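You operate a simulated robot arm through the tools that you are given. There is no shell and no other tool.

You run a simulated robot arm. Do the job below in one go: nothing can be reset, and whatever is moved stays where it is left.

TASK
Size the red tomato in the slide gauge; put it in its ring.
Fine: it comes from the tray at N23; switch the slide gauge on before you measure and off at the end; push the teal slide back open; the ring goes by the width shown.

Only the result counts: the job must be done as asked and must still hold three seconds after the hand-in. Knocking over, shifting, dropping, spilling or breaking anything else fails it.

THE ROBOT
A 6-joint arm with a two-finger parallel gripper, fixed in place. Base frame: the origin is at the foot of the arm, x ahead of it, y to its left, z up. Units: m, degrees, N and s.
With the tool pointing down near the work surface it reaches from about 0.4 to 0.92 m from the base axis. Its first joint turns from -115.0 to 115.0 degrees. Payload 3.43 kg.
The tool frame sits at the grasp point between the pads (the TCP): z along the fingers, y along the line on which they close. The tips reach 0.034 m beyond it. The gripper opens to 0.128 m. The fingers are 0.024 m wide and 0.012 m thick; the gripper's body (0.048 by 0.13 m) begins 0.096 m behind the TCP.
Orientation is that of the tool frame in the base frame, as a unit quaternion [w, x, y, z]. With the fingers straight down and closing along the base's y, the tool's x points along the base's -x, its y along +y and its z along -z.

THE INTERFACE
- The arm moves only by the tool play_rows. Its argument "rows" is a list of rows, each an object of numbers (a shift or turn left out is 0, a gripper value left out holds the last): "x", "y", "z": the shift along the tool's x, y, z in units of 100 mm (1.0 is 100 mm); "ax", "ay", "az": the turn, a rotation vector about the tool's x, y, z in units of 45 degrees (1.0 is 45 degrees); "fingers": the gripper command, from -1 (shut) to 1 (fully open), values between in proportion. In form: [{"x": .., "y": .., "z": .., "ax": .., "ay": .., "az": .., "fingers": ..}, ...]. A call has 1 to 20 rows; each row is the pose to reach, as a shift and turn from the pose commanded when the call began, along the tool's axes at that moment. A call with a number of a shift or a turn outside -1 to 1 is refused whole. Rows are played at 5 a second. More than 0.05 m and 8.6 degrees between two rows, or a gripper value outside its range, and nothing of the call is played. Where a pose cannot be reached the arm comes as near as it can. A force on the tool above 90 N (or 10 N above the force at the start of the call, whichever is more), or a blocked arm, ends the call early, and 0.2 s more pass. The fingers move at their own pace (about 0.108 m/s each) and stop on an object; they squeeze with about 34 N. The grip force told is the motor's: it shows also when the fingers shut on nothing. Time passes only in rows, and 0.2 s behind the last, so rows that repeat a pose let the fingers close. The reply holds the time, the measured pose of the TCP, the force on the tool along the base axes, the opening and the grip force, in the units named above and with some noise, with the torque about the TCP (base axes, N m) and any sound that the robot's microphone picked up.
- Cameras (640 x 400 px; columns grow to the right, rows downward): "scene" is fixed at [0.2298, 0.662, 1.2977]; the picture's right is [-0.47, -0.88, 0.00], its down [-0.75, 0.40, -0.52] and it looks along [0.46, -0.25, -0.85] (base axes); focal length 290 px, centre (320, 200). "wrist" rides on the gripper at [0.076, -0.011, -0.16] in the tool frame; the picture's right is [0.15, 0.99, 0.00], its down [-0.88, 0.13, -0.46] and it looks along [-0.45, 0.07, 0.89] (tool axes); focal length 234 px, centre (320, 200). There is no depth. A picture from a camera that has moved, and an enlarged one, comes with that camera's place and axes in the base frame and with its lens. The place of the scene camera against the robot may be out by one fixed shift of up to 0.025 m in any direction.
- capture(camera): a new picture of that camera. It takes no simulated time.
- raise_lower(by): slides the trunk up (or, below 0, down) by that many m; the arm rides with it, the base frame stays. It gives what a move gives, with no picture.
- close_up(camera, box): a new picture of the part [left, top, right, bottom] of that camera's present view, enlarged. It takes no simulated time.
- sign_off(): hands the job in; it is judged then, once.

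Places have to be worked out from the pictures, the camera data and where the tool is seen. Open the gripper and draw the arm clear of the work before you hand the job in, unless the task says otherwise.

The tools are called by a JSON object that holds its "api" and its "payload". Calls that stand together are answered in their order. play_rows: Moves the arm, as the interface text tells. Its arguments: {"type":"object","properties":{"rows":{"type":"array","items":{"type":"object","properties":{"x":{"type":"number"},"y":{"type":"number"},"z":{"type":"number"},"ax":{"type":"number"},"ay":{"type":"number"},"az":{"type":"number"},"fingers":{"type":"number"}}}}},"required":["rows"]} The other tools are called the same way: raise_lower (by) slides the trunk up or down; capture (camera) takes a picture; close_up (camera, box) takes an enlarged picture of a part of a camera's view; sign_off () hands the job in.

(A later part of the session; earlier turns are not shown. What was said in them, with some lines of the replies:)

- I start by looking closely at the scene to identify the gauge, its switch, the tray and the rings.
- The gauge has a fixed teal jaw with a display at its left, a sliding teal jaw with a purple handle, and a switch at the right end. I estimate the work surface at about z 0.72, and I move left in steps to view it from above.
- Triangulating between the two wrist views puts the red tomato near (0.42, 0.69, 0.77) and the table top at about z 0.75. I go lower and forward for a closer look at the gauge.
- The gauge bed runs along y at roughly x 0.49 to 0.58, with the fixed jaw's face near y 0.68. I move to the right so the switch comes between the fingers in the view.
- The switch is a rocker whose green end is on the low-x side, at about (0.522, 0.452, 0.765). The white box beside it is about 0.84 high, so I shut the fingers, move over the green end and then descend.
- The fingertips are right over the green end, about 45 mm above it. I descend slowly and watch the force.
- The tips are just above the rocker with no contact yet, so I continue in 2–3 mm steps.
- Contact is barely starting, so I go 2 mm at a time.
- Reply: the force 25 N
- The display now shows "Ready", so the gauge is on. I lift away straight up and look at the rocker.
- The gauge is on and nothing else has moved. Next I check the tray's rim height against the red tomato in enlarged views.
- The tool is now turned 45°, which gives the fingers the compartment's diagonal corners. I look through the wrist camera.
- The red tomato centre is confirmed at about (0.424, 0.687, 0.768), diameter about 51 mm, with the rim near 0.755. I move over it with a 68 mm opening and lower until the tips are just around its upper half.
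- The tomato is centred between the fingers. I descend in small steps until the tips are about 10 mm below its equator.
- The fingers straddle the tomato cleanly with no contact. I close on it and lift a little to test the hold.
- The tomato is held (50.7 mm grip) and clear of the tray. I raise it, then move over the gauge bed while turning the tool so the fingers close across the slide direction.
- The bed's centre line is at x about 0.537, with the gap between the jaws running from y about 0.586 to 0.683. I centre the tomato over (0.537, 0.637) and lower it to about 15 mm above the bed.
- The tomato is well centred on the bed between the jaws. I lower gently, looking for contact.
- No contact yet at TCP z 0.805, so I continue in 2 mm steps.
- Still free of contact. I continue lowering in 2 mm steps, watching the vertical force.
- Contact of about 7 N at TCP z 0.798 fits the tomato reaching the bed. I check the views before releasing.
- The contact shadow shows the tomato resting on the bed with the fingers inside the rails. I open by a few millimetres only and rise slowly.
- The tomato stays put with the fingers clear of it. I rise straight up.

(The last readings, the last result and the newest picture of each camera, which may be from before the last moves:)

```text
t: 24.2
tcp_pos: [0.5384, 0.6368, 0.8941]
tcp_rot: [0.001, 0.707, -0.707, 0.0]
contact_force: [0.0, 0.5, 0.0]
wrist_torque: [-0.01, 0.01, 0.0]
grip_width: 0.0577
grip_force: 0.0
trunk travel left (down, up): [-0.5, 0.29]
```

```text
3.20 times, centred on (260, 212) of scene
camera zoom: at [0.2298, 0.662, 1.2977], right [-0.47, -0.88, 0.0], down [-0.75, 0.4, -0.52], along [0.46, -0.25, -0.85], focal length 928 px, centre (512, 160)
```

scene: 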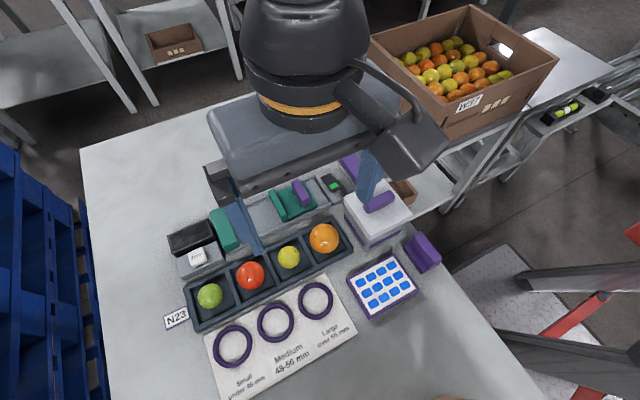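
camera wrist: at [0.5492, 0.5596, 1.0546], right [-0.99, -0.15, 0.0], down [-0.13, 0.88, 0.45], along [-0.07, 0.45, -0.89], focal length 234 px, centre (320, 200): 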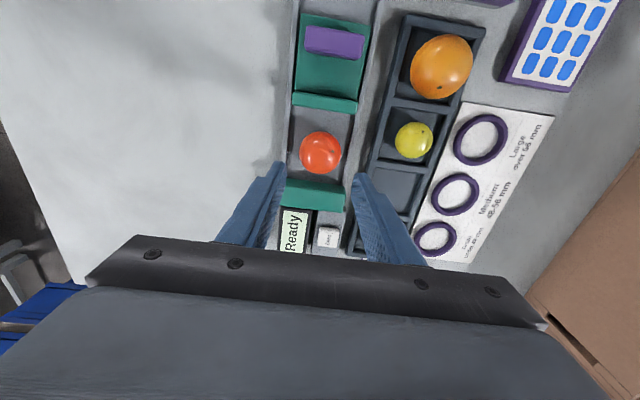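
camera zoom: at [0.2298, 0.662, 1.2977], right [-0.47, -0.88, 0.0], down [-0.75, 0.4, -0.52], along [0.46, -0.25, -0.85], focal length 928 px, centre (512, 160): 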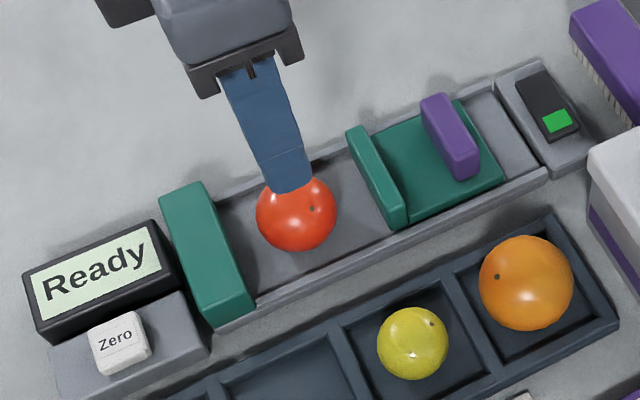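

The tomato sits still on the bed between the jaws. The slide's purple handle is at about (0.538, 0.525), with its top at about z 0.79 and 18 mm thick. I turn the gripper back so the fingers can straddle the handle along y.

{"api": "play_rows", "payload": {"rows": [{"x": 0.1, "z": -0.1, "az": 0.16}, {"x": 0.2, "z": -0.1, "az": 0.33}, {"x": 0.3, "z": -0.1, "az": 0.5}, {"x": 0.4, "z": -0.1, "az": 0.66}, {"x": 0.5, "z": -0.1, "az": 0.83}, {"x": 0.6, "z": -0.1, "az": 1.0}]}}

{"api": "play_rows", "payload": {"rows": [{"x": 0.06, "y": -0.06, "az": 0.16}, {"x": 0.12, "y": -0.12, "az": 0.33}, {"x": 0.18, "y": -0.18, "az": 0.5}, {"x": 0.24, "y": -0.24, "az": 0.66}, {"x": 0.3, "y": -0.3, "az": 0.83}, {"x": 0.365, "y": -0.365, "az": 1.0}]}}

{"api": "close_up", "payload": {"camera": "wrist", "box": [220, 100, 420, 225]}}

{"api": "close_up", "payload": {"camera": "scene", "box": [160, 150, 360, 275]}}

```text
t: 25.6
tcp_pos: [0.5374, 0.5776, 0.9054]
tcp_rot: [0.0, -0.382, 0.924, 0.0]
contact_force: [-1.1, 0.0, -0.1]
wrist_torque: [0.0, 0.0, 0.02]
grip_width: 0.0576
grip_force: 0.1
trunk travel left (down, up): [-0.5, 0.29]
```

```text
t: 27.0
tcp_pos: [0.5367, 0.5243, 0.9072]
tcp_rot: [-0.001, 0.0, 1.0, 0.0]
contact_force: [-0.2, 0.9, 0.5]
wrist_torque: [-0.01, -0.01, -0.01]
grip_width: 0.0575
grip_force: 0.0
trunk travel left (down, up): [-0.5, 0.29]
```

```text
3.20 times, centred on (320, 162) of wrist
camera zoom: at [0.4614, 0.5122, 1.0657], right [-0.14, 0.99, 0.0], down [0.88, 0.13, 0.46], along [0.45, 0.07, -0.89], focal length 749 px, centre (320, 320)
```

zoom: 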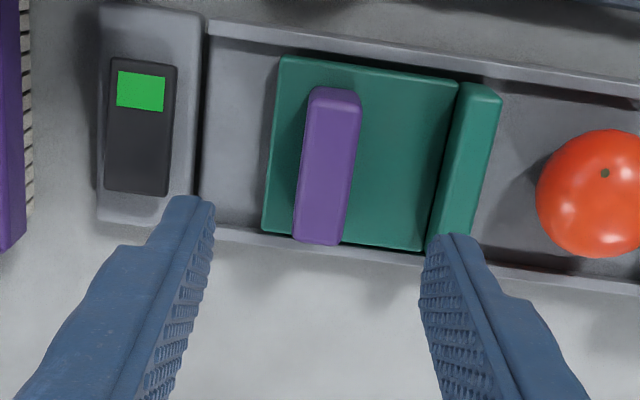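

```text
3.20 times, centred on (260, 212) of scene
camera zoom: at [0.2298, 0.662, 1.2977], right [-0.47, -0.88, 0.0], down [-0.75, 0.4, -0.52], along [0.46, -0.25, -0.85], focal length 928 px, centre (512, 160)
```

zoom: 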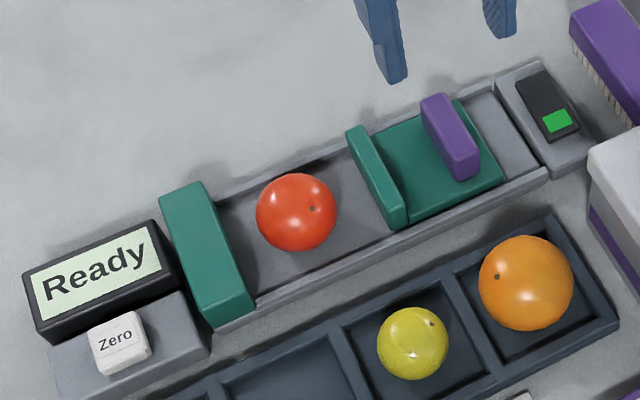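

The handle centre is at about (0.536, 0.528). I narrow the opening to 40 mm, align over it, and lower so the fingers straddle it.

{"api": "play_rows", "payload": {"rows": [{"y": 0.04, "fingers": -0.375}, {"y": 0.04, "z": 0.3}, {"y": 0.04, "z": 0.6}, {"y": 0.04, "z": 0.8}, {"y": 0.04, "z": 0.8}]}}

{"api": "close_up", "payload": {"camera": "wrist", "box": [220, 100, 420, 225]}}

{"api": "close_up", "payload": {"camera": "scene", "box": [160, 150, 360, 275]}}

```text
t: 28.2
tcp_pos: [0.5356, 0.531, 0.8256]
tcp_rot: [0.0, 0.0, 1.0, 0.0]
contact_force: [0.0, -0.2, 0.3]
wrist_torque: [-0.01, -0.01, -0.01]
grip_width: 0.0397
grip_force: 0.0
trunk travel left (down, up): [-0.5, 0.29]
```

```text
3.20 times, centred on (320, 162) of wrist
camera zoom: at [0.4613, 0.5173, 0.9849], right [-0.15, 0.99, 0.0], down [0.88, 0.13, 0.46], along [0.45, 0.07, -0.89], focal length 749 px, centre (320, 320)
```

zoom: 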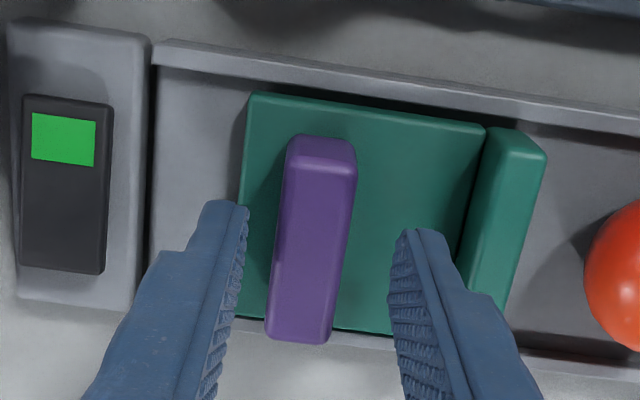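

```text
3.20 times, centred on (260, 212) of scene
camera zoom: at [0.2298, 0.662, 1.2977], right [-0.47, -0.88, 0.0], down [-0.75, 0.4, -0.52], along [0.46, -0.25, -0.85], focal length 928 px, centre (512, 160)
```

zoom: 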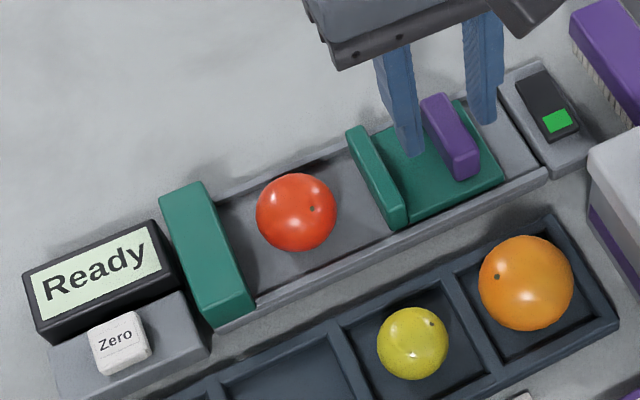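

The fingers straddle the handle evenly. I lower the last 22 mm in steps.

{"api": "play_rows", "payload": {"rows": [{"z": 0.08}, {"z": 0.15}, {"z": 0.19}, {"z": 0.22}, {"z": 0.22}]}}

{"api": "close_up", "payload": {"camera": "scene", "box": [260, 150, 340, 220]}}

{"api": "close_up", "payload": {"camera": "wrist", "box": [220, 100, 420, 225]}}

```text
t: 29.4
tcp_pos: [0.5368, 0.5295, 0.8034]
tcp_rot: [0.0, 0.0, 1.0, 0.0]
contact_force: [-1.1, -0.1, -0.3]
wrist_torque: [-0.01, 0.01, -0.03]
grip_width: 0.0397
grip_force: 0.0
trunk travel left (down, up): [-0.5, 0.29]
```

```text
5.71 times, centred on (300, 185) of scene
camera zoom: at [0.2298, 0.662, 1.2977], right [-0.47, -0.88, 0.0], down [-0.75, 0.4, -0.52], along [0.46, -0.25, -0.85], focal length 1657 px, centre (434, 286)
```

zoom: 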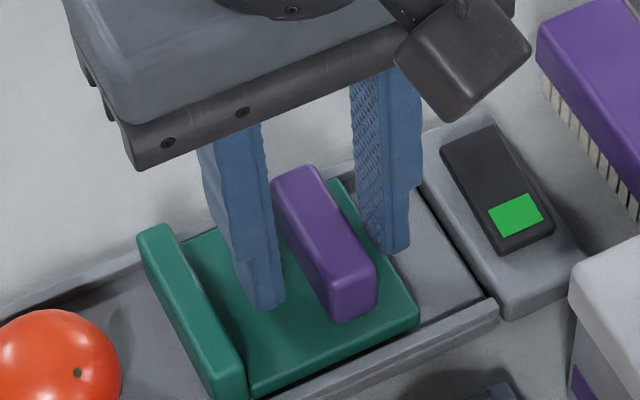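

```text
3.20 times, centred on (320, 162) of wrist
camera zoom: at [0.4612, 0.5168, 0.9632], right [-0.15, 0.99, 0.0], down [0.88, 0.13, 0.46], along [0.45, 0.07, -0.89], focal length 749 px, centre (320, 320)
```

zoom: 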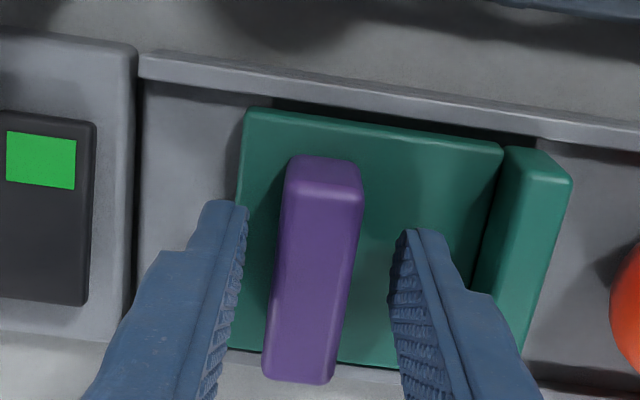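

The fingers are at the right height beside the handle. I narrow them to 28 mm and start pushing the slide toward +y slowly.

{"api": "play_rows", "payload": {"rows": [{"fingers": -0.56}, {"y": 0.05}, {"y": 0.1}, {"y": 0.15}, {"y": 0.2}, {"y": 0.25}]}}

{"api": "close_up", "payload": {"camera": "scene", "box": [160, 150, 360, 275]}}

```text
t: 30.8
tcp_pos: [0.5384, 0.5533, 0.8036]
tcp_rot: [0.001, 0.0, 1.0, -0.001]
contact_force: [0.1, -1.1, 0.6]
wrist_torque: [-0.02, -0.05, 0.0]
grip_width: 0.0284
grip_force: 0.1
trunk travel left (down, up): [-0.5, 0.29]
```

```text
3.20 times, centred on (260, 212) of scene
camera zoom: at [0.2298, 0.662, 1.2977], right [-0.47, -0.88, 0.0], down [-0.75, 0.4, -0.52], along [0.46, -0.25, -0.85], focal length 928 px, centre (512, 160)
```

zoom: 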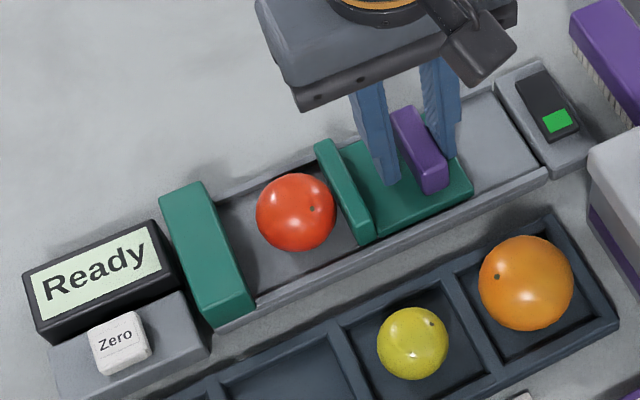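

The slide moves freely, and its jaw is now a few millimetres from the tomato. I continue at 3 mm per row.

{"api": "play_rows", "payload": {"rows": [{"y": 0.03}, {"y": 0.06}, {"y": 0.09}, {"y": 0.12}, {"y": 0.15}, {"y": 0.18}]}}

{"api": "close_up", "payload": {"camera": "scene", "box": [160, 150, 360, 275]}}

```text
t: 32.2
tcp_pos: [0.5368, 0.5711, 0.8046]
tcp_rot: [0.0, 0.0, 1.0, 0.0]
contact_force: [0.2, -1.9, 0.7]
wrist_torque: [-0.05, -0.06, -0.02]
grip_width: 0.0288
grip_force: 0.4
trunk travel left (down, up): [-0.5, 0.29]
```

```text
3.20 times, centred on (260, 212) of scene
camera zoom: at [0.2298, 0.662, 1.2977], right [-0.47, -0.88, 0.0], down [-0.75, 0.4, -0.52], along [0.46, -0.25, -0.85], focal length 928 px, centre (512, 160)
```

zoom: 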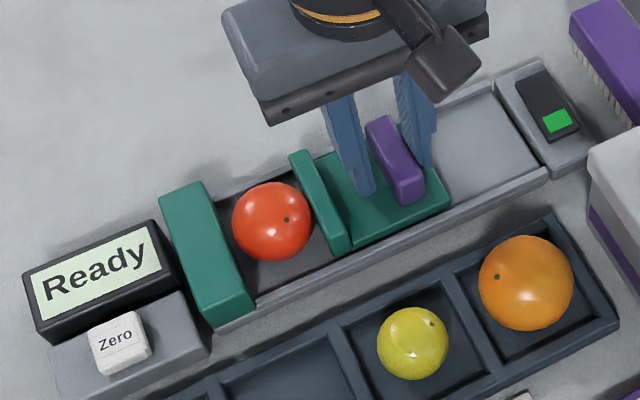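

The tomato is now moving toward the fixed jaw with about 10 mm left. I continue at 1.5–2 mm per row.

{"api": "play_rows", "payload": {"rows": [{"y": 0.02}, {"y": 0.04}, {"y": 0.06}, {"y": 0.075}]}}

{"api": "close_up", "payload": {"camera": "scene", "box": [160, 180, 290, 275]}}

```text
t: 33.2
tcp_pos: [0.5382, 0.5784, 0.8031]
tcp_rot: [0.0, 0.0, 1.0, 0.0]
contact_force: [0.5, -6.2, 2.9]
wrist_torque: [-0.05, 0.06, 0.07]
grip_width: 0.0318
grip_force: 3.3
trunk travel left (down, up): [-0.5, 0.29]
```

```text
4.21 times, centred on (225, 228) of scene
camera zoom: at [0.2298, 0.662, 1.2977], right [-0.47, -0.88, 0.0], down [-0.75, 0.4, -0.52], along [0.46, -0.25, -0.85], focal length 1221 px, centre (720, 84)
```

zoom: 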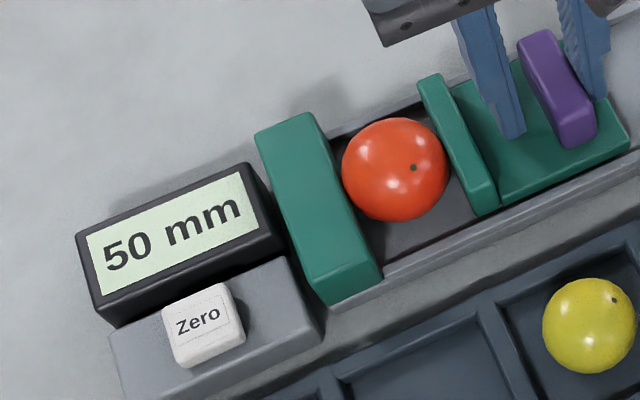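

The display shows 50 mm with a clamping force of about 6 N. I hold for a moment and confirm the reading is steady.

{"api": "play_rows", "payload": {"rows": [{"y": 0.005}, {"y": 0.005}, {"y": 0.005}]}}

{"api": "close_up", "payload": {"camera": "scene", "box": [160, 180, 290, 275]}}

```text
t: 34.0
tcp_pos: [0.537, 0.5794, 0.8044]
tcp_rot: [0.0, 0.0, 1.0, 0.0]
contact_force: [0.5, -8.7, 1.8]
wrist_torque: [-0.1, 0.1, 0.15]
grip_width: 0.0333
grip_force: 5.0
trunk travel left (down, up): [-0.5, 0.29]
```

```text
4.21 times, centred on (225, 228) of scene
camera zoom: at [0.2298, 0.662, 1.2977], right [-0.47, -0.88, 0.0], down [-0.75, 0.4, -0.52], along [0.46, -0.25, -0.85], focal length 1221 px, centre (720, 84)
```

zoom: 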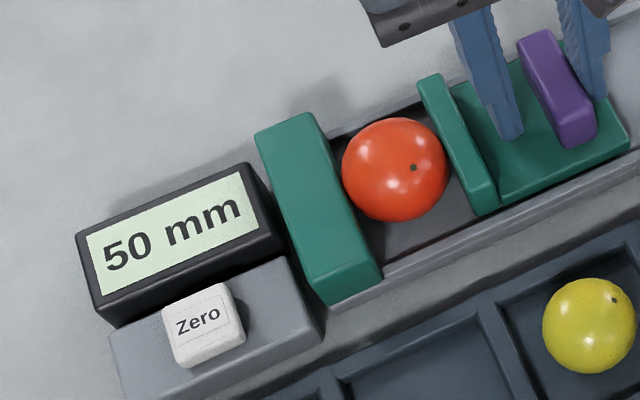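

The reading is steady at 50 mm, which means the Medium ring (48–56 mm). I push the slide back open toward −y with the other finger.

{"api": "play_rows", "payload": {"rows": [{"y": -0.05, "fingers": -0.56}, {"y": -0.1}, {"y": -0.15}, {"y": -0.2}, {"y": -0.25}, {"y": -0.3}, {"y": -0.35}, {"y": -0.4}, {"y": -0.45}, {"y": -0.5}, {"y": -0.54}, {"y": -0.58}]}}

{"api": "close_up", "payload": {"camera": "scene", "box": [160, 150, 360, 275]}}

```text
t: 36.6
tcp_pos: [0.5367, 0.5223, 0.8048]
tcp_rot: [0.0, -0.001, 1.0, 0.0]
contact_force: [0.4, 3.0, 0.1]
wrist_torque: [0.02, -0.04, -0.01]
grip_width: 0.0297
grip_force: 1.8
trunk travel left (down, up): [-0.5, 0.29]
```

```text
3.20 times, centred on (260, 212) of scene
camera zoom: at [0.2298, 0.662, 1.2977], right [-0.47, -0.88, 0.0], down [-0.75, 0.4, -0.52], along [0.46, -0.25, -0.85], focal length 928 px, centre (512, 160)
```

zoom: 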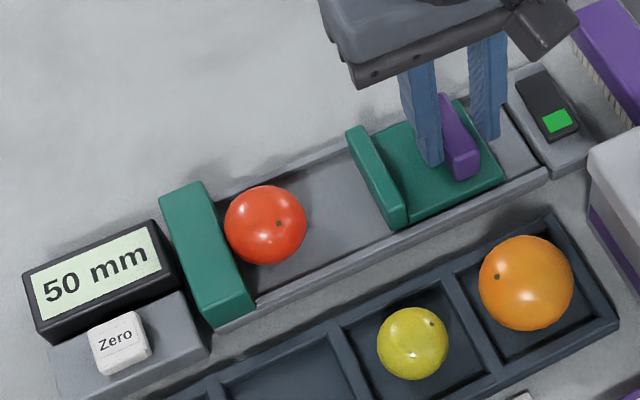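

The slide is back at its starting place and the display holds 50 mm. I centre the fingers off the handle and rise.

{"api": "play_rows", "payload": {"rows": [{"y": 0.06}, {"y": 0.06, "z": -0.2}, {"y": 0.06, "z": -0.5}, {"y": 0.06, "z": -0.8}, {"y": 0.06, "z": -1.0}]}}

{"api": "close_up", "payload": {"camera": "scene", "box": [160, 150, 360, 275]}}

{"api": "play_rows", "payload": {"rows": [{"y": 0.13, "az": -0.16}, {"y": 0.26, "az": -0.33}, {"y": 0.4, "az": -0.5}, {"y": 0.55, "az": -0.66}, {"y": 0.7, "az": -0.83}, {"y": 0.85, "az": -1.0}]}}

{"api": "play_rows", "payload": {"rows": [{"az": -0.16, "fingers": 0.0}, {"az": -0.33}, {"az": -0.5}, {"az": -0.66}, {"az": -0.83}, {"az": -1.0}]}}

{"api": "capture", "payload": {"camera": "wrist"}}

{"api": "close_up", "payload": {"camera": "wrist", "box": [220, 100, 420, 225]}}

```text
t: 37.8
tcp_pos: [0.537, 0.5278, 0.9041]
tcp_rot: [0.0, 0.0, 1.0, 0.0]
contact_force: [0.2, -0.1, -0.5]
wrist_torque: [0.01, 0.01, 0.01]
grip_width: 0.0279
grip_force: 0.0
trunk travel left (down, up): [-0.5, 0.29]
```

```text
3.20 times, centred on (260, 212) of scene
camera zoom: at [0.2298, 0.662, 1.2977], right [-0.47, -0.88, 0.0], down [-0.75, 0.4, -0.52], along [0.46, -0.25, -0.85], focal length 928 px, centre (512, 160)
```

zoom: 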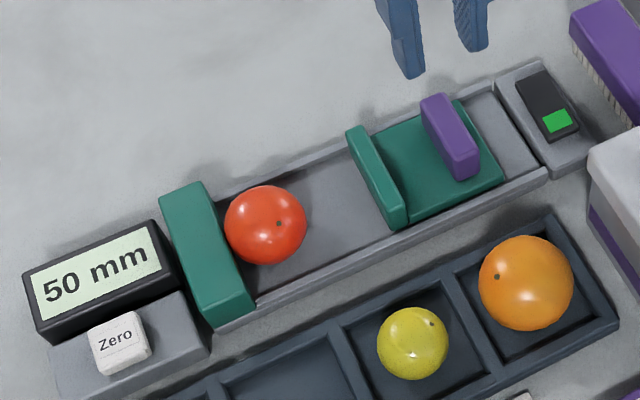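

```text
t: 39.2
tcp_pos: [0.5372, 0.6129, 0.9057]
tcp_rot: [0.0, -0.383, 0.924, 0.0]
contact_force: [-0.2, 0.0, 0.5]
wrist_torque: [0.02, -0.01, 0.0]
grip_width: 0.0281
grip_force: 0.1
trunk travel left (down, up): [-0.5, 0.29]
```

```text
t: 40.6
tcp_pos: [0.536, 0.6128, 0.9033]
tcp_rot: [0.0, 0.708, -0.707, 0.0]
contact_force: [0.0, -0.1, 0.3]
wrist_torque: [0.0, 0.0, 0.03]
grip_width: 0.0638
grip_force: 0.0
trunk travel left (down, up): [-0.5, 0.29]
```

```text
taken
camera wrist: at [0.5486, 0.5362, 1.0634], right [-0.99, -0.15, 0.0], down [-0.13, 0.88, 0.46], along [-0.07, 0.45, -0.89], focal length 234 px, centre (320, 200)
```

wrist: 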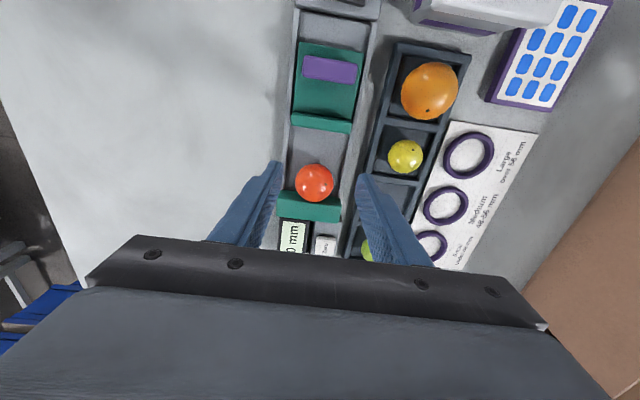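

```text
3.20 times, centred on (320, 162) of wrist
camera zoom: at [0.5486, 0.5362, 1.0634], right [-0.99, -0.15, 0.0], down [-0.13, 0.88, 0.46], along [-0.07, 0.45, -0.89], focal length 749 px, centre (320, 320)
```

zoom: 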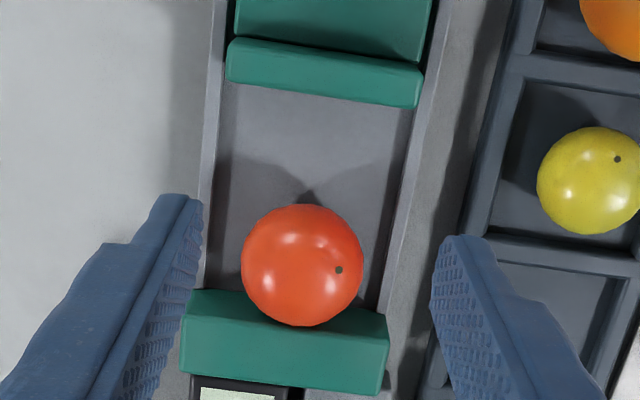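

The tomato centre is at about (0.537, 0.658, 0.773), against the fixed jaw. I move over it with a 58 mm opening and lower around it.

{"api": "play_rows", "payload": {"rows": [{"x": -0.22, "fingers": -0.1}, {"x": -0.445}, {"x": -0.445, "z": 0.3}, {"x": -0.445, "z": 0.6}, {"x": -0.445, "z": 0.75}, {"x": -0.445, "z": 0.75}]}}

{"api": "close_up", "payload": {"camera": "wrist", "box": [220, 100, 420, 225]}}

{"api": "close_up", "payload": {"camera": "scene", "box": [190, 170, 310, 260]}}

```text
t: 42.0
tcp_pos: [0.5372, 0.6569, 0.8287]
tcp_rot: [0.001, -0.707, 0.708, 0.0]
contact_force: [0.9, 0.4, 0.5]
wrist_torque: [0.02, 0.02, -0.01]
grip_width: 0.0574
grip_force: 0.0
trunk travel left (down, up): [-0.5, 0.29]
```

```text
3.20 times, centred on (320, 162) of wrist
camera zoom: at [0.5487, 0.5808, 0.9889], right [-0.99, -0.15, 0.0], down [-0.13, 0.88, 0.46], along [-0.07, 0.45, -0.89], focal length 749 px, centre (320, 320)
```

zoom: 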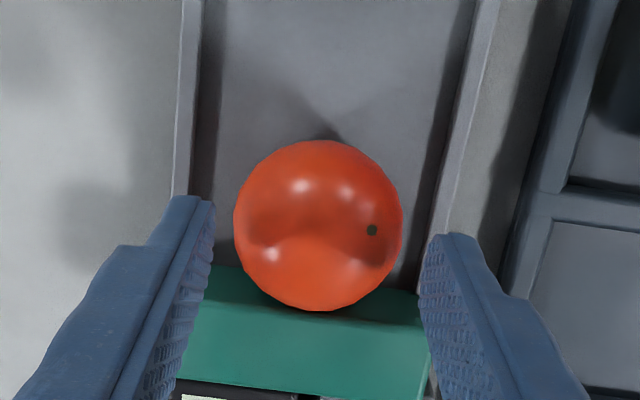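

```text
4.44 times, centred on (250, 215) of scene
camera zoom: at [0.2298, 0.662, 1.2977], right [-0.47, -0.88, 0.0], down [-0.75, 0.4, -0.52], along [0.46, -0.25, -0.85], focal length 1289 px, centre (631, 133)
```

zoom: 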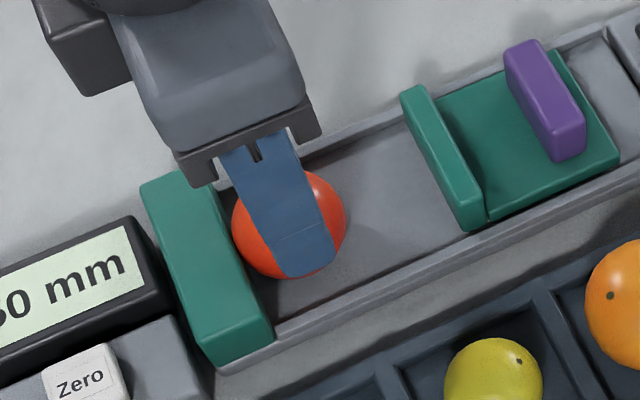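

The tomato is centred between the fingers. I lower the last 29 mm gently and then close.

{"api": "play_rows", "payload": {"rows": [{"z": 0.08}, {"z": 0.16}, {"z": 0.23}, {"z": 0.28}, {"z": 0.3}, {"z": 0.3}]}}

{"api": "play_rows", "payload": {"rows": [{"fingers": -0.4}, {"fingers": -0.4}, {"fingers": -0.4}, {"fingers": -0.4}]}}

{"api": "close_up", "payload": {"camera": "wrist", "box": [220, 100, 420, 225]}}

```text
t: 43.4
tcp_pos: [0.5381, 0.657, 0.7996]
tcp_rot: [0.0, 0.707, -0.707, 0.0]
contact_force: [-0.4, -0.4, 0.4]
wrist_torque: [0.02, -0.01, -0.01]
grip_width: 0.0574
grip_force: 0.1
trunk travel left (down, up): [-0.5, 0.29]
```

```text
t: 44.4
tcp_pos: [0.5374, 0.6576, 0.7992]
tcp_rot: [0.0, -0.707, 0.707, -0.001]
contact_force: [-1.1, 0.4, -0.2]
wrist_torque: [0.03, 0.0, -0.01]
grip_width: 0.0511
grip_force: 15.8
trunk travel left (down, up): [-0.5, 0.29]
```

```text
3.20 times, centred on (320, 162) of wrist
camera zoom: at [0.5483, 0.5802, 0.9583], right [-0.99, -0.15, 0.0], down [-0.13, 0.88, 0.46], along [-0.07, 0.45, -0.89], focal length 749 px, centre (320, 320)
```

zoom: 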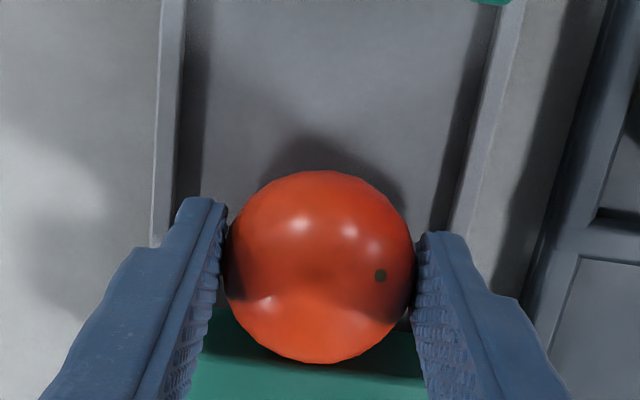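

The tomato is gripped again (51.1 mm). I lift it out, carry it over the tray at height, and turn the tool back on the way to the Medium ring at about (0.329, 0.679).

{"api": "play_rows", "payload": {"rows": [{"x": 0.02, "z": -0.05}, {"x": 0.03, "z": -0.25}, {"x": 0.03, "z": -0.6}, {"x": 0.03, "z": -1.0}]}}

{"api": "play_rows", "payload": {"rows": [{"y": 0.16, "z": -0.1, "az": 0.16}, {"y": 0.33, "z": -0.2, "az": 0.33}, {"y": 0.5, "z": -0.2, "az": 0.5}, {"y": 0.66, "z": -0.2, "az": 0.66}, {"y": 0.83, "z": -0.2, "az": 0.83}, {"y": 1.0, "z": -0.2, "az": 1.0}]}}

{"api": "play_rows", "payload": {"rows": [{"x": 0.1, "y": 0.15, "az": 0.16}, {"x": 0.2, "y": 0.31, "az": 0.33}, {"x": 0.3, "y": 0.46, "az": 0.5}, {"x": 0.4, "y": 0.62, "az": 0.66}, {"x": 0.5, "y": 0.78, "az": 0.83}, {"x": 0.59, "y": 0.93, "az": 1.0}]}}

{"api": "capture", "payload": {"camera": "wrist"}}

{"api": "close_up", "payload": {"camera": "wrist", "box": [200, 60, 440, 240]}}

{"api": "capture", "payload": {"camera": "scene"}}

```text
t: 45.4
tcp_pos: [0.537, 0.6555, 0.8992]
tcp_rot: [0.001, 0.708, -0.707, 0.001]
contact_force: [-1.0, 0.2, -0.7]
wrist_torque: [-0.03, 0.03, -0.03]
grip_width: 0.0512
grip_force: 15.6
trunk travel left (down, up): [-0.5, 0.29]
```

```text
t: 46.8
tcp_pos: [0.4366, 0.655, 0.9195]
tcp_rot: [0.0, -0.382, 0.924, 0.0]
contact_force: [0.0, 0.4, -0.7]
wrist_torque: [-0.02, 0.03, 0.01]
grip_width: 0.051
grip_force: 16.2
trunk travel left (down, up): [-0.5, 0.29]
```

```text
t: 48.2
tcp_pos: [0.3295, 0.6789, 0.919]
tcp_rot: [-0.001, 0.0, 1.0, 0.0]
contact_force: [0.9, 0.6, -0.5]
wrist_torque: [0.0, 0.08, 0.02]
grip_width: 0.0512
grip_force: 16.1
trunk travel left (down, up): [-0.5, 0.29]
```

```text
taken
camera wrist: at [0.2543, 0.6663, 1.0794], right [-0.14, 0.99, 0.0], down [0.88, 0.13, 0.46], along [0.45, 0.07, -0.89], focal length 234 px, centre (320, 200)
```

wrist: 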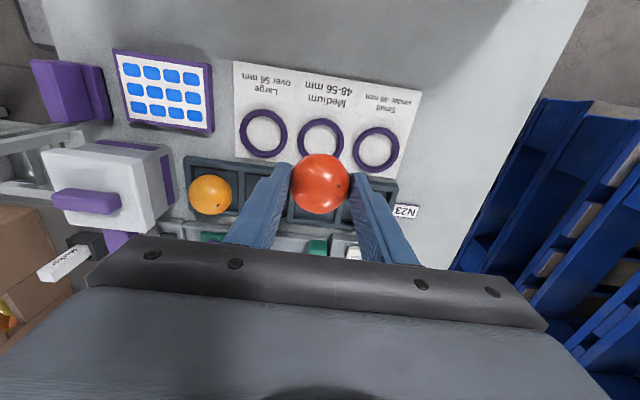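

```text
2.22 times, centred on (320, 150) of wrist
camera zoom: at [0.2543, 0.6663, 1.0794], right [-0.14, 0.99, 0.0], down [0.88, 0.13, 0.46], along [0.45, 0.07, -0.89], focal length 520 px, centre (320, 311)
```

zoom: 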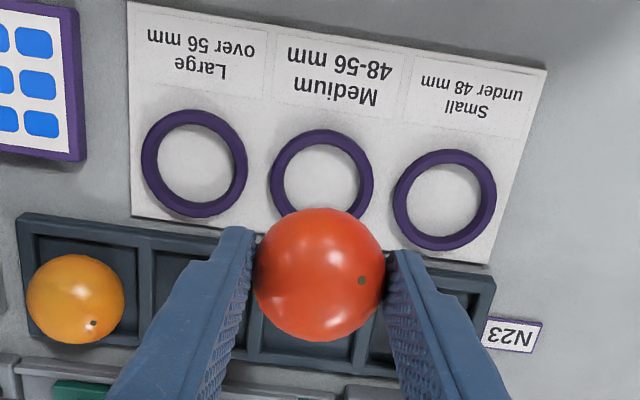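

```text
taken
```

scene: 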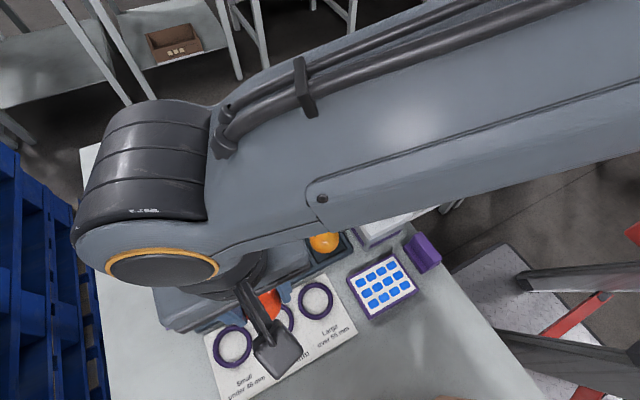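

The Medium ring centre computes to about (0.330, 0.6795), directly below the tomato. I lower to about 27 mm above it and re-check alignment.

{"api": "play_rows", "payload": {"rows": [{"y": 0.005, "z": 0.3}, {"y": 0.005, "z": 0.6}, {"y": 0.005, "z": 0.85}, {"y": 0.005, "z": 1.0}, {"y": 0.005, "z": 1.0}]}}

{"api": "close_up", "payload": {"camera": "wrist", "box": [220, 80, 420, 230]}}

{"api": "close_up", "payload": {"camera": "scene", "box": [200, 260, 360, 380]}}

```text
t: 49.4
tcp_pos: [0.3292, 0.6782, 0.8186]
tcp_rot: [0.0, 0.001, 1.0, 0.0]
contact_force: [0.4, -0.6, -1.0]
wrist_torque: [0.02, 0.01, -0.01]
grip_width: 0.0512
grip_force: 15.8
trunk travel left (down, up): [-0.5, 0.29]
```

```text
2.67 times, centred on (320, 155) of wrist
camera zoom: at [0.2538, 0.6662, 0.9789], right [-0.15, 0.99, 0.0], down [0.88, 0.13, 0.46], along [0.45, 0.07, -0.89], focal length 624 px, centre (320, 320)
```

zoom: 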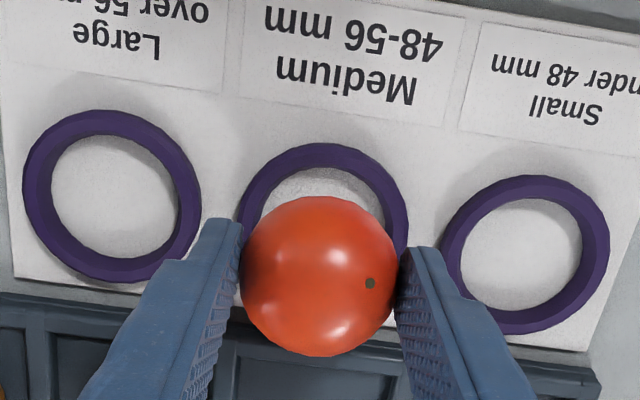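

```text
3.33 times, centred on (280, 320) of scene
camera zoom: at [0.2298, 0.662, 1.2977], right [-0.47, -0.88, 0.0], down [-0.75, 0.4, -0.52], along [0.46, -0.25, -0.85], focal length 967 px, centre (453, -200)
```

zoom: 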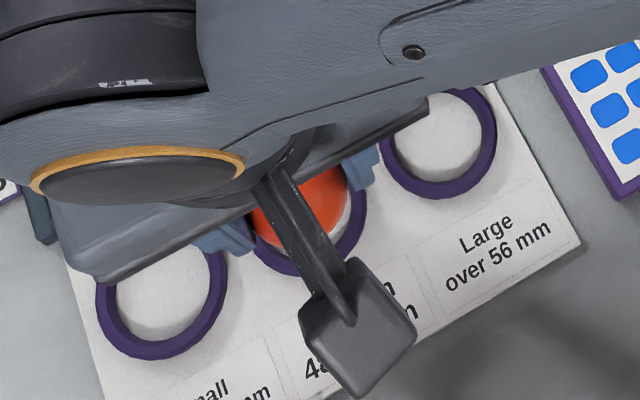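

The tomato (0.332, 0.6785) is aligned with the Medium ring centre (0.331, 0.679) within about a millimetre. I lower to just above the expected contact.

{"api": "play_rows", "payload": {"rows": [{"z": 0.07}, {"z": 0.13}, {"z": 0.18}, {"z": 0.21}]}}

{"api": "play_rows", "payload": {"rows": [{"z": 0.02}, {"z": 0.02}]}}

{"api": "play_rows", "payload": {"rows": [{"z": 0.02}, {"z": 0.02}]}}

```text
t: 50.4
tcp_pos: [0.329, 0.6781, 0.7974]
tcp_rot: [0.001, -0.001, 1.0, 0.0]
contact_force: [0.2, 0.2, -0.6]
wrist_torque: [-0.02, -0.02, -0.01]
grip_width: 0.0509
grip_force: 16.1
trunk travel left (down, up): [-0.5, 0.29]
```

```text
t: 51.0
tcp_pos: [0.3285, 0.6781, 0.7963]
tcp_rot: [0.0, 0.0, 1.0, 0.0]
contact_force: [-0.6, -0.7, -1.1]
wrist_torque: [0.0, 0.02, 0.01]
grip_width: 0.0507
grip_force: 15.9
trunk travel left (down, up): [-0.5, 0.29]
```

```text
t: 51.6
tcp_pos: [0.3288, 0.6782, 0.793]
tcp_rot: [0.0, 0.0, 1.0, 0.0]
contact_force: [-0.4, 0.1, 0.2]
wrist_torque: [-0.02, -0.02, 0.02]
grip_width: 0.0514
grip_force: 16.0
trunk travel left (down, up): [-0.5, 0.29]
```

No contact yet at TCP z 0.793, so I go on in 1.5–2 mm steps.

{"api": "play_rows", "payload": {"rows": [{"z": 0.015}, {"z": 0.015}]}}

{"api": "close_up", "payload": {"camera": "wrist", "box": [240, 100, 400, 230]}}

```text
t: 52.2
tcp_pos: [0.3296, 0.6786, 0.7924]
tcp_rot: [0.001, 0.0, 1.0, -0.001]
contact_force: [-0.2, 0.3, -1.1]
wrist_torque: [0.03, 0.0, -0.01]
grip_width: 0.0512
grip_force: 15.8
trunk travel left (down, up): [-0.5, 0.29]
```

```text
3.08 times, centred on (320, 165) of wrist
camera zoom: at [0.2539, 0.6663, 0.952], right [-0.15, 0.99, 0.0], down [0.88, 0.13, 0.46], along [0.45, 0.07, -0.89], focal length 720 px, centre (320, 308)
```

zoom: 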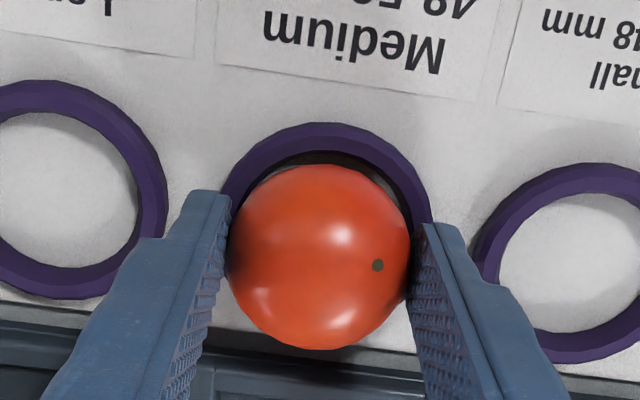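

The tomato is inside the ring outline, centred. I continue lowering to touch-down.

{"api": "play_rows", "payload": {"rows": [{"z": 0.015}, {"z": 0.015}]}}

{"api": "play_rows", "payload": {"rows": [{"z": 0.015}, {"z": 0.015}]}}

```text
t: 52.8
tcp_pos: [0.3302, 0.6787, 0.7898]
tcp_rot: [0.0, 0.0, 1.0, 0.0]
contact_force: [0.6, 0.7, -0.2]
wrist_torque: [-0.02, -0.01, -0.01]
grip_width: 0.0512
grip_force: 15.7
trunk travel left (down, up): [-0.5, 0.29]
```

```text
t: 53.4
tcp_pos: [0.3286, 0.6785, 0.7906]
tcp_rot: [0.0, 0.0, 1.0, 0.001]
contact_force: [-0.1, -2.2, 8.2]
wrist_torque: [-0.12, 0.02, -0.02]
grip_width: 0.0508
grip_force: 16.1
trunk travel left (down, up): [-0.5, 0.29]
```

Touch-down reads about 8 N at TCP z 0.790, consistent with the mat. I open by a few millimetres and look before rising.

{"api": "play_rows", "payload": {"rows": [{"fingers": -0.08}, {"fingers": -0.08}, {"fingers": -0.08}, {"fingers": -0.08}]}}

{"api": "close_up", "payload": {"camera": "wrist", "box": [240, 100, 400, 230]}}

```text
t: 54.4
tcp_pos: [0.3284, 0.679, 0.7898]
tcp_rot: [0.0, 0.0, 1.0, 0.0]
contact_force: [0.4, -0.2, -0.1]
wrist_torque: [0.04, 0.01, 0.01]
grip_width: 0.0591
grip_force: 0.1
trunk travel left (down, up): [-0.5, 0.29]
```

```text
3.08 times, centred on (320, 165) of wrist
camera zoom: at [0.2538, 0.6662, 0.9492], right [-0.15, 0.99, 0.0], down [0.88, 0.13, 0.46], along [0.45, 0.07, -0.89], focal length 720 px, centre (320, 308)
```

zoom: 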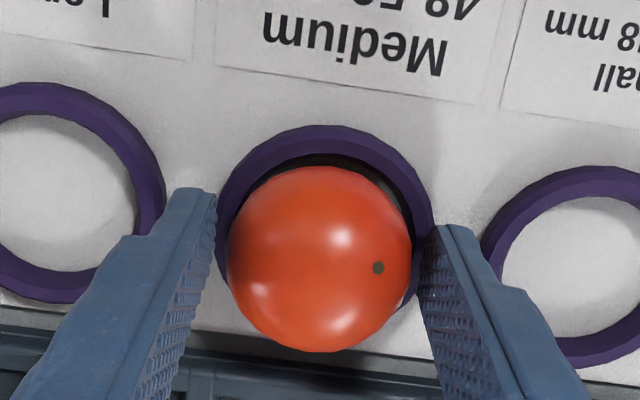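

The tomato rests in the Medium ring and is free of the fingers. I rise straight up.

{"api": "play_rows", "payload": {"rows": [{"z": -0.15}, {"z": -0.3}, {"z": -0.6}, {"z": -0.9}, {"z": -1.0}]}}

{"api": "close_up", "payload": {"camera": "wrist", "box": [200, 60, 440, 240]}}

```text
t: 55.6
tcp_pos: [0.3299, 0.6792, 0.89]
tcp_rot: [0.0, 0.0, 1.0, 0.0]
contact_force: [0.3, 0.5, 0.0]
wrist_torque: [0.02, 0.02, 0.0]
grip_width: 0.059
grip_force: 0.1
trunk travel left (down, up): [-0.5, 0.29]
```

```text
2.22 times, centred on (320, 150) of wrist
camera zoom: at [0.2536, 0.6665, 1.049], right [-0.15, 0.99, 0.0], down [0.88, 0.13, 0.46], along [0.45, 0.07, -0.89], focal length 520 px, centre (320, 311)
```

zoom: 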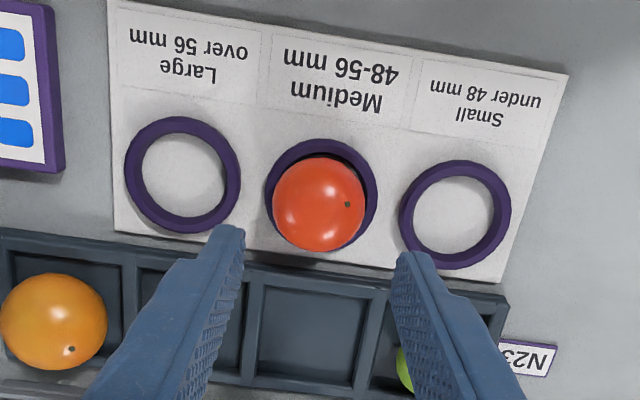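

The tomato sits in the Medium ring. Now I return to the switch by moving forward first and then right at height, fingers shut, to press the rocker's other end at about (0.554, 0.452).

{"api": "play_rows", "payload": {"rows": [{"x": -0.3, "z": -0.1, "fingers": -1}, {"x": -0.6, "z": -0.2}, {"x": -0.9, "z": -0.3}, {"x": -1.0, "z": -0.3}]}}

{"api": "play_rows", "payload": {"rows": [{"x": -0.3, "y": -0.2}, {"x": -0.6, "y": -0.4}, {"x": -0.9, "y": -0.6}, {"x": -1.0, "y": -0.7}]}}

{"api": "play_rows", "payload": {"rows": [{"x": -0.12, "y": -0.3}, {"x": -0.24, "y": -0.6}, {"x": -0.24, "y": -1.0}]}}

{"api": "play_rows", "payload": {"rows": [{"y": -0.3}, {"y": -0.57}, {"y": -0.57, "z": 0.3}, {"y": -0.57, "z": 0.6}, {"y": -0.57, "z": 0.75}, {"y": -0.57, "z": 0.75}]}}

{"api": "close_up", "payload": {"camera": "wrist", "box": [260, 110, 420, 210]}}

{"api": "close_up", "payload": {"camera": "scene", "box": [280, 130, 400, 220]}}

```text
t: 56.6
tcp_pos: [0.4298, 0.6787, 0.9188]
tcp_rot: [0.0, 0.001, 1.0, -0.001]
contact_force: [0.3, -0.4, -0.1]
wrist_torque: [-0.04, -0.01, -0.01]
grip_width: 0.0001
grip_force: 32.9
trunk travel left (down, up): [-0.5, 0.29]
```

```text
t: 57.6
tcp_pos: [0.5297, 0.6088, 0.9194]
tcp_rot: [0.0, 0.0, 1.0, 0.0]
contact_force: [-0.4, 0.4, 0.8]
wrist_torque: [0.02, -0.03, 0.03]
grip_width: 0.0
grip_force: 33.0
trunk travel left (down, up): [-0.5, 0.29]
```

```text
t: 58.4
tcp_pos: [0.5528, 0.5102, 0.9176]
tcp_rot: [0.0, 0.0, 1.0, 0.0]
contact_force: [0.6, 1.1, 0.0]
wrist_torque: [-0.07, 0.01, 0.04]
grip_width: 0.0
grip_force: 32.7
trunk travel left (down, up): [-0.5, 0.29]
```

```text
t: 59.8
tcp_pos: [0.5542, 0.4517, 0.845]
tcp_rot: [0.001, 0.0, 1.0, 0.0]
contact_force: [-1.2, 0.2, -0.2]
wrist_torque: [0.07, 0.0, -0.04]
grip_width: 0.0002
grip_force: 32.9
trunk travel left (down, up): [-0.5, 0.29]
```

```text
4.00 times, centred on (340, 160) of wrist
camera zoom: at [0.4779, 0.4394, 1.0039], right [-0.15, 0.99, 0.0], down [0.88, 0.13, 0.46], along [0.45, 0.07, -0.89], focal length 937 px, centre (240, 360)
```

zoom: 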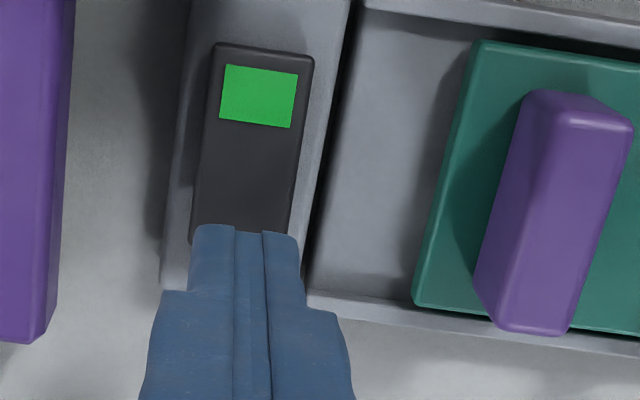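

```text
4.44 times, centred on (340, 175) of scene
camera zoom: at [0.2298, 0.662, 1.2977], right [-0.47, -0.88, 0.0], down [-0.75, 0.4, -0.52], along [0.46, -0.25, -0.85], focal length 1289 px, centre (231, 311)
```

zoom: 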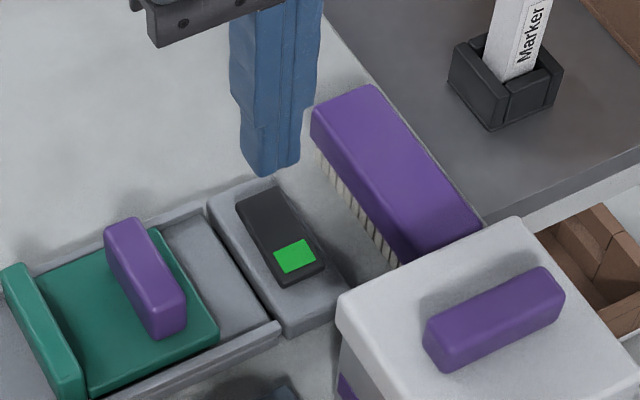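

The fingertips are over the rocker's far (unmarked) end, whose extent I find as x 0.512–0.565. I lower gently onto it.

{"api": "play_rows", "payload": {"rows": [{"x": 0.02, "z": 0.15}, {"x": 0.02, "z": 0.28}, {"x": 0.02, "z": 0.34}]}}

{"api": "play_rows", "payload": {"rows": [{"z": 0.02}, {"z": 0.04}, {"z": 0.05}]}}

{"api": "close_up", "payload": {"camera": "scene", "box": [160, 180, 290, 275]}}

```text
t: 60.6
tcp_pos: [0.5507, 0.4523, 0.8113]
tcp_rot: [-0.001, -0.001, 1.0, 0.001]
contact_force: [0.0, 0.5, -1.1]
wrist_torque: [0.0, -0.01, 0.0]
grip_width: 0.0
grip_force: 33.1
trunk travel left (down, up): [-0.5, 0.29]
```

```text
t: 61.4
tcp_pos: [0.5509, 0.4518, 0.8045]
tcp_rot: [0.0, 0.0, 1.0, 0.0]
contact_force: [-0.2, -0.1, 2.2]
wrist_torque: [-0.01, -0.06, 0.01]
grip_width: 0.0002
grip_force: 32.9
trunk travel left (down, up): [-0.5, 0.29]
```

```text
4.21 times, centred on (225, 228) of scene
camera zoom: at [0.2298, 0.662, 1.2977], right [-0.47, -0.88, 0.0], down [-0.75, 0.4, -0.52], along [0.46, -0.25, -0.85], focal length 1221 px, centre (720, 84)
```

zoom: 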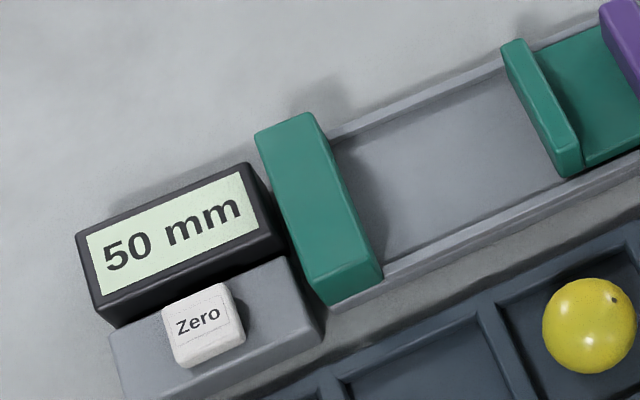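

Light contact has started and the display is still on. I press 2 mm further at a time.

{"api": "play_rows", "payload": {"rows": [{"z": 0.015}, {"z": 0.02}, {"z": 0.02}]}}

{"api": "close_up", "payload": {"camera": "scene", "box": [160, 180, 290, 275]}}

```text
t: 62.2
tcp_pos: [0.5519, 0.4513, 0.8023]
tcp_rot: [0.0, 0.001, 1.0, -0.001]
contact_force: [0.6, 0.6, 1.0]
wrist_torque: [-0.02, -0.02, 0.02]
grip_width: 0.0
grip_force: 32.5
trunk travel left (down, up): [-0.5, 0.29]
```

```text
4.21 times, centred on (225, 228) of scene
camera zoom: at [0.2298, 0.662, 1.2977], right [-0.47, -0.88, 0.0], down [-0.75, 0.4, -0.52], along [0.46, -0.25, -0.85], focal length 1221 px, centre (720, 84)
```

zoom: 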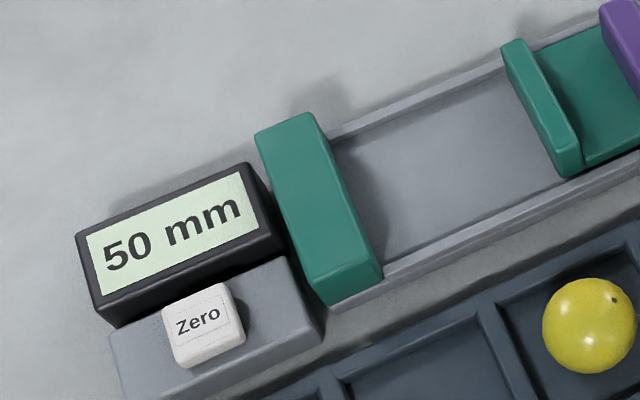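

{"api": "play_rows", "payload": {"rows": [{"z": 0.02}, {"z": 0.02}]}}

{"api": "close_up", "payload": {"camera": "scene", "box": [160, 180, 290, 275]}}

```text
t: 62.8
tcp_pos: [0.552, 0.4515, 0.8016]
tcp_rot: [0.001, 0.0, 1.0, 0.001]
contact_force: [3.8, -1.2, 6.0]
wrist_torque: [0.01, -0.04, 0.0]
grip_width: 0.0
grip_force: 33.3
trunk travel left (down, up): [-0.5, 0.29]
```

```text
4.21 times, centred on (225, 228) of scene
camera zoom: at [0.2298, 0.662, 1.2977], right [-0.47, -0.88, 0.0], down [-0.75, 0.4, -0.52], along [0.46, -0.25, -0.85], focal length 1221 px, centre (720, 84)
```

zoom: 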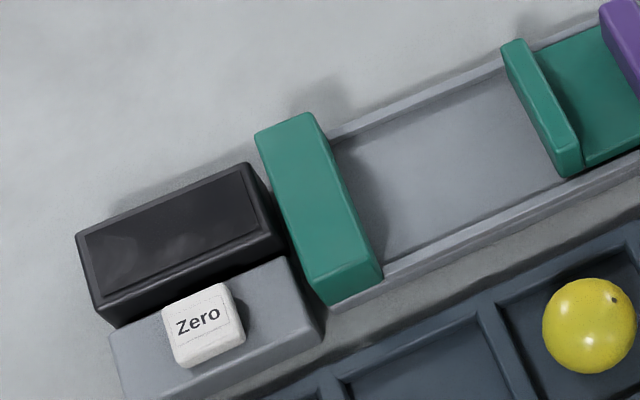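

The display is dark now, so the gauge is off. I lift off straight up, open the gripper once high, and draw clear.

{"api": "play_rows", "payload": {"rows": [{"z": -0.1}, {"z": -0.4}, {"z": -0.8}, {"z": -1.0}]}}

{"api": "play_rows", "payload": {"rows": [{"z": -0.4}, {"z": -0.8}, {"z": -1.0, "fingers": 1}, {"z": -1.0}, {"z": -1.0}, {"z": -1.0}]}}

{"api": "play_rows", "payload": {"rows": [{"x": 0.3, "y": -0.2}, {"x": 0.6, "y": -0.4}, {"x": 0.9, "y": -0.6}, {"x": 1.0, "y": -0.8}]}}

{"api": "capture", "payload": {"camera": "scene"}}

{"api": "close_up", "payload": {"camera": "scene", "box": [160, 160, 360, 285]}}

{"api": "close_up", "payload": {"camera": "scene", "box": [180, 260, 380, 400]}}

{"api": "capture", "payload": {"camera": "wrist"}}

```text
t: 63.8
tcp_pos: [0.5509, 0.452, 0.9022]
tcp_rot: [0.0, 0.001, 1.0, 0.0]
contact_force: [1.0, 0.4, -0.8]
wrist_torque: [-0.01, 0.0, -0.01]
grip_width: 0.0002
grip_force: 32.7
trunk travel left (down, up): [-0.5, 0.29]
```

```text
t: 65.2
tcp_pos: [0.5518, 0.4511, 1.0021]
tcp_rot: [-0.001, 0.0, 1.0, 0.0]
contact_force: [-0.9, 0.6, 0.1]
wrist_torque: [-0.02, 0.03, -0.03]
grip_width: 0.1279
grip_force: 0.0
trunk travel left (down, up): [-0.5, 0.29]
```

```text
t: 66.2
tcp_pos: [0.4505, 0.3721, 1.0007]
tcp_rot: [0.0, 0.0, 1.0, 0.0]
contact_force: [0.3, 0.5, 0.1]
wrist_torque: [-0.01, 0.03, 0.01]
grip_width: 0.128
grip_force: 0.1
trunk travel left (down, up): [-0.5, 0.29]
```

```text
taken
```

scene: 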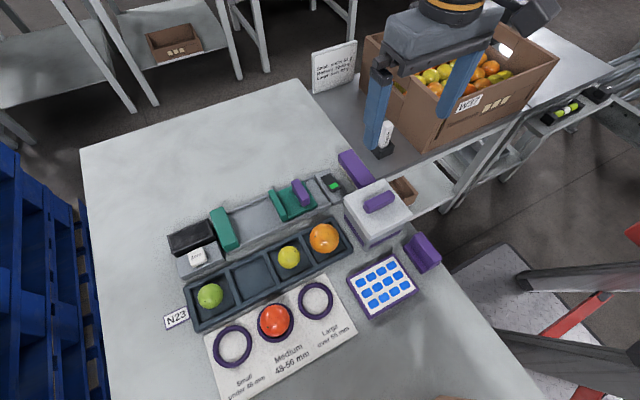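

```text
3.20 times, centred on (260, 222) of scene
camera zoom: at [0.2298, 0.662, 1.2977], right [-0.47, -0.88, 0.0], down [-0.75, 0.4, -0.52], along [0.46, -0.25, -0.85], focal length 928 px, centre (512, 128)
```

zoom: 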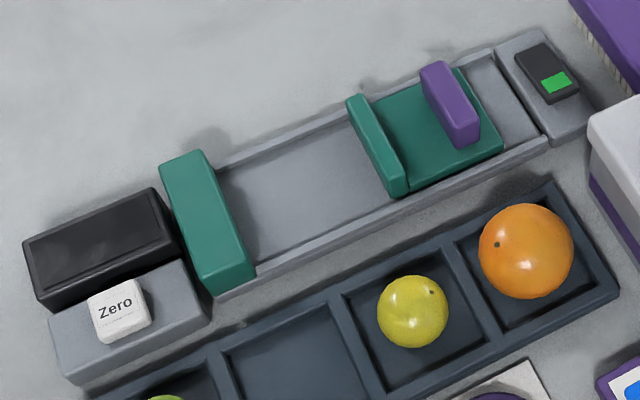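

```text
2.86 times, centred on (280, 330) of scene
camera zoom: at [0.2298, 0.662, 1.2977], right [-0.47, -0.88, 0.0], down [-0.75, 0.4, -0.52], along [0.46, -0.25, -0.85], focal length 829 px, centre (434, -171)
```

zoom: 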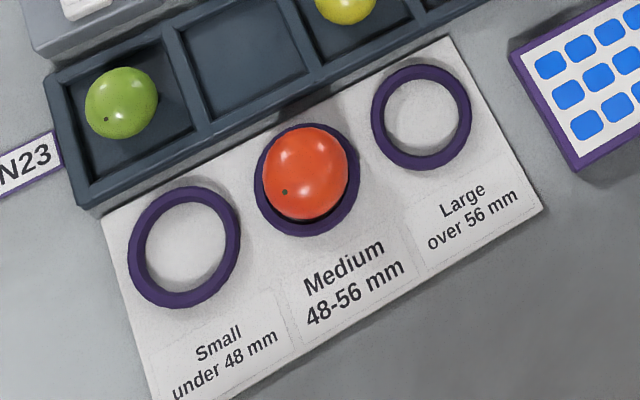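

```text
taken
camera wrist: at [0.3756, 0.3597, 1.1607], right [-0.15, 0.99, 0.0], down [0.88, 0.13, 0.46], along [0.45, 0.07, -0.89], focal length 234 px, centre (320, 200)
```

wrist: 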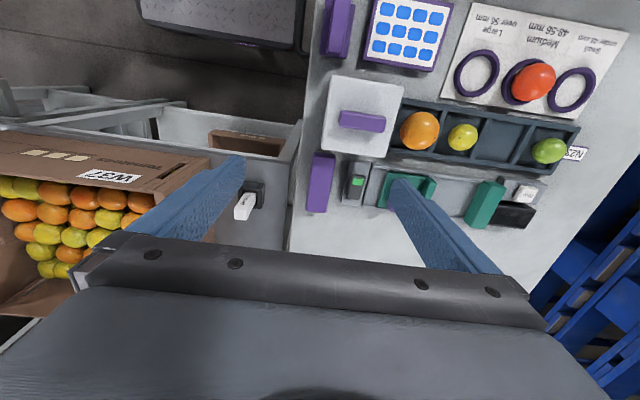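

Everything is in place: the red tomato is in the Medium ring, the slide is back open, the display is dark, the other items are undisturbed, and the arm is clear with the gripper open. I hand the job in.

{"api": "sign_off", "payload": {}}

```text
The job is handed in.
```

The red tomato from tray N23 measured 50 mm on the slide gauge, so I put it in the Medium ring (48–56 mm).

- **Gauge:** I switched it on before measuring, and the display showed "Ready". I switched it off at the end, and the display went dark.
- **Slide:** I pushed the teal slide back open, to where it started.
- **Everything else:** In the last pictures nothing else had moved. The gripper was open and the arm clear of the work when I handed in.

The hand-in was accepted, but no verdict has come back.
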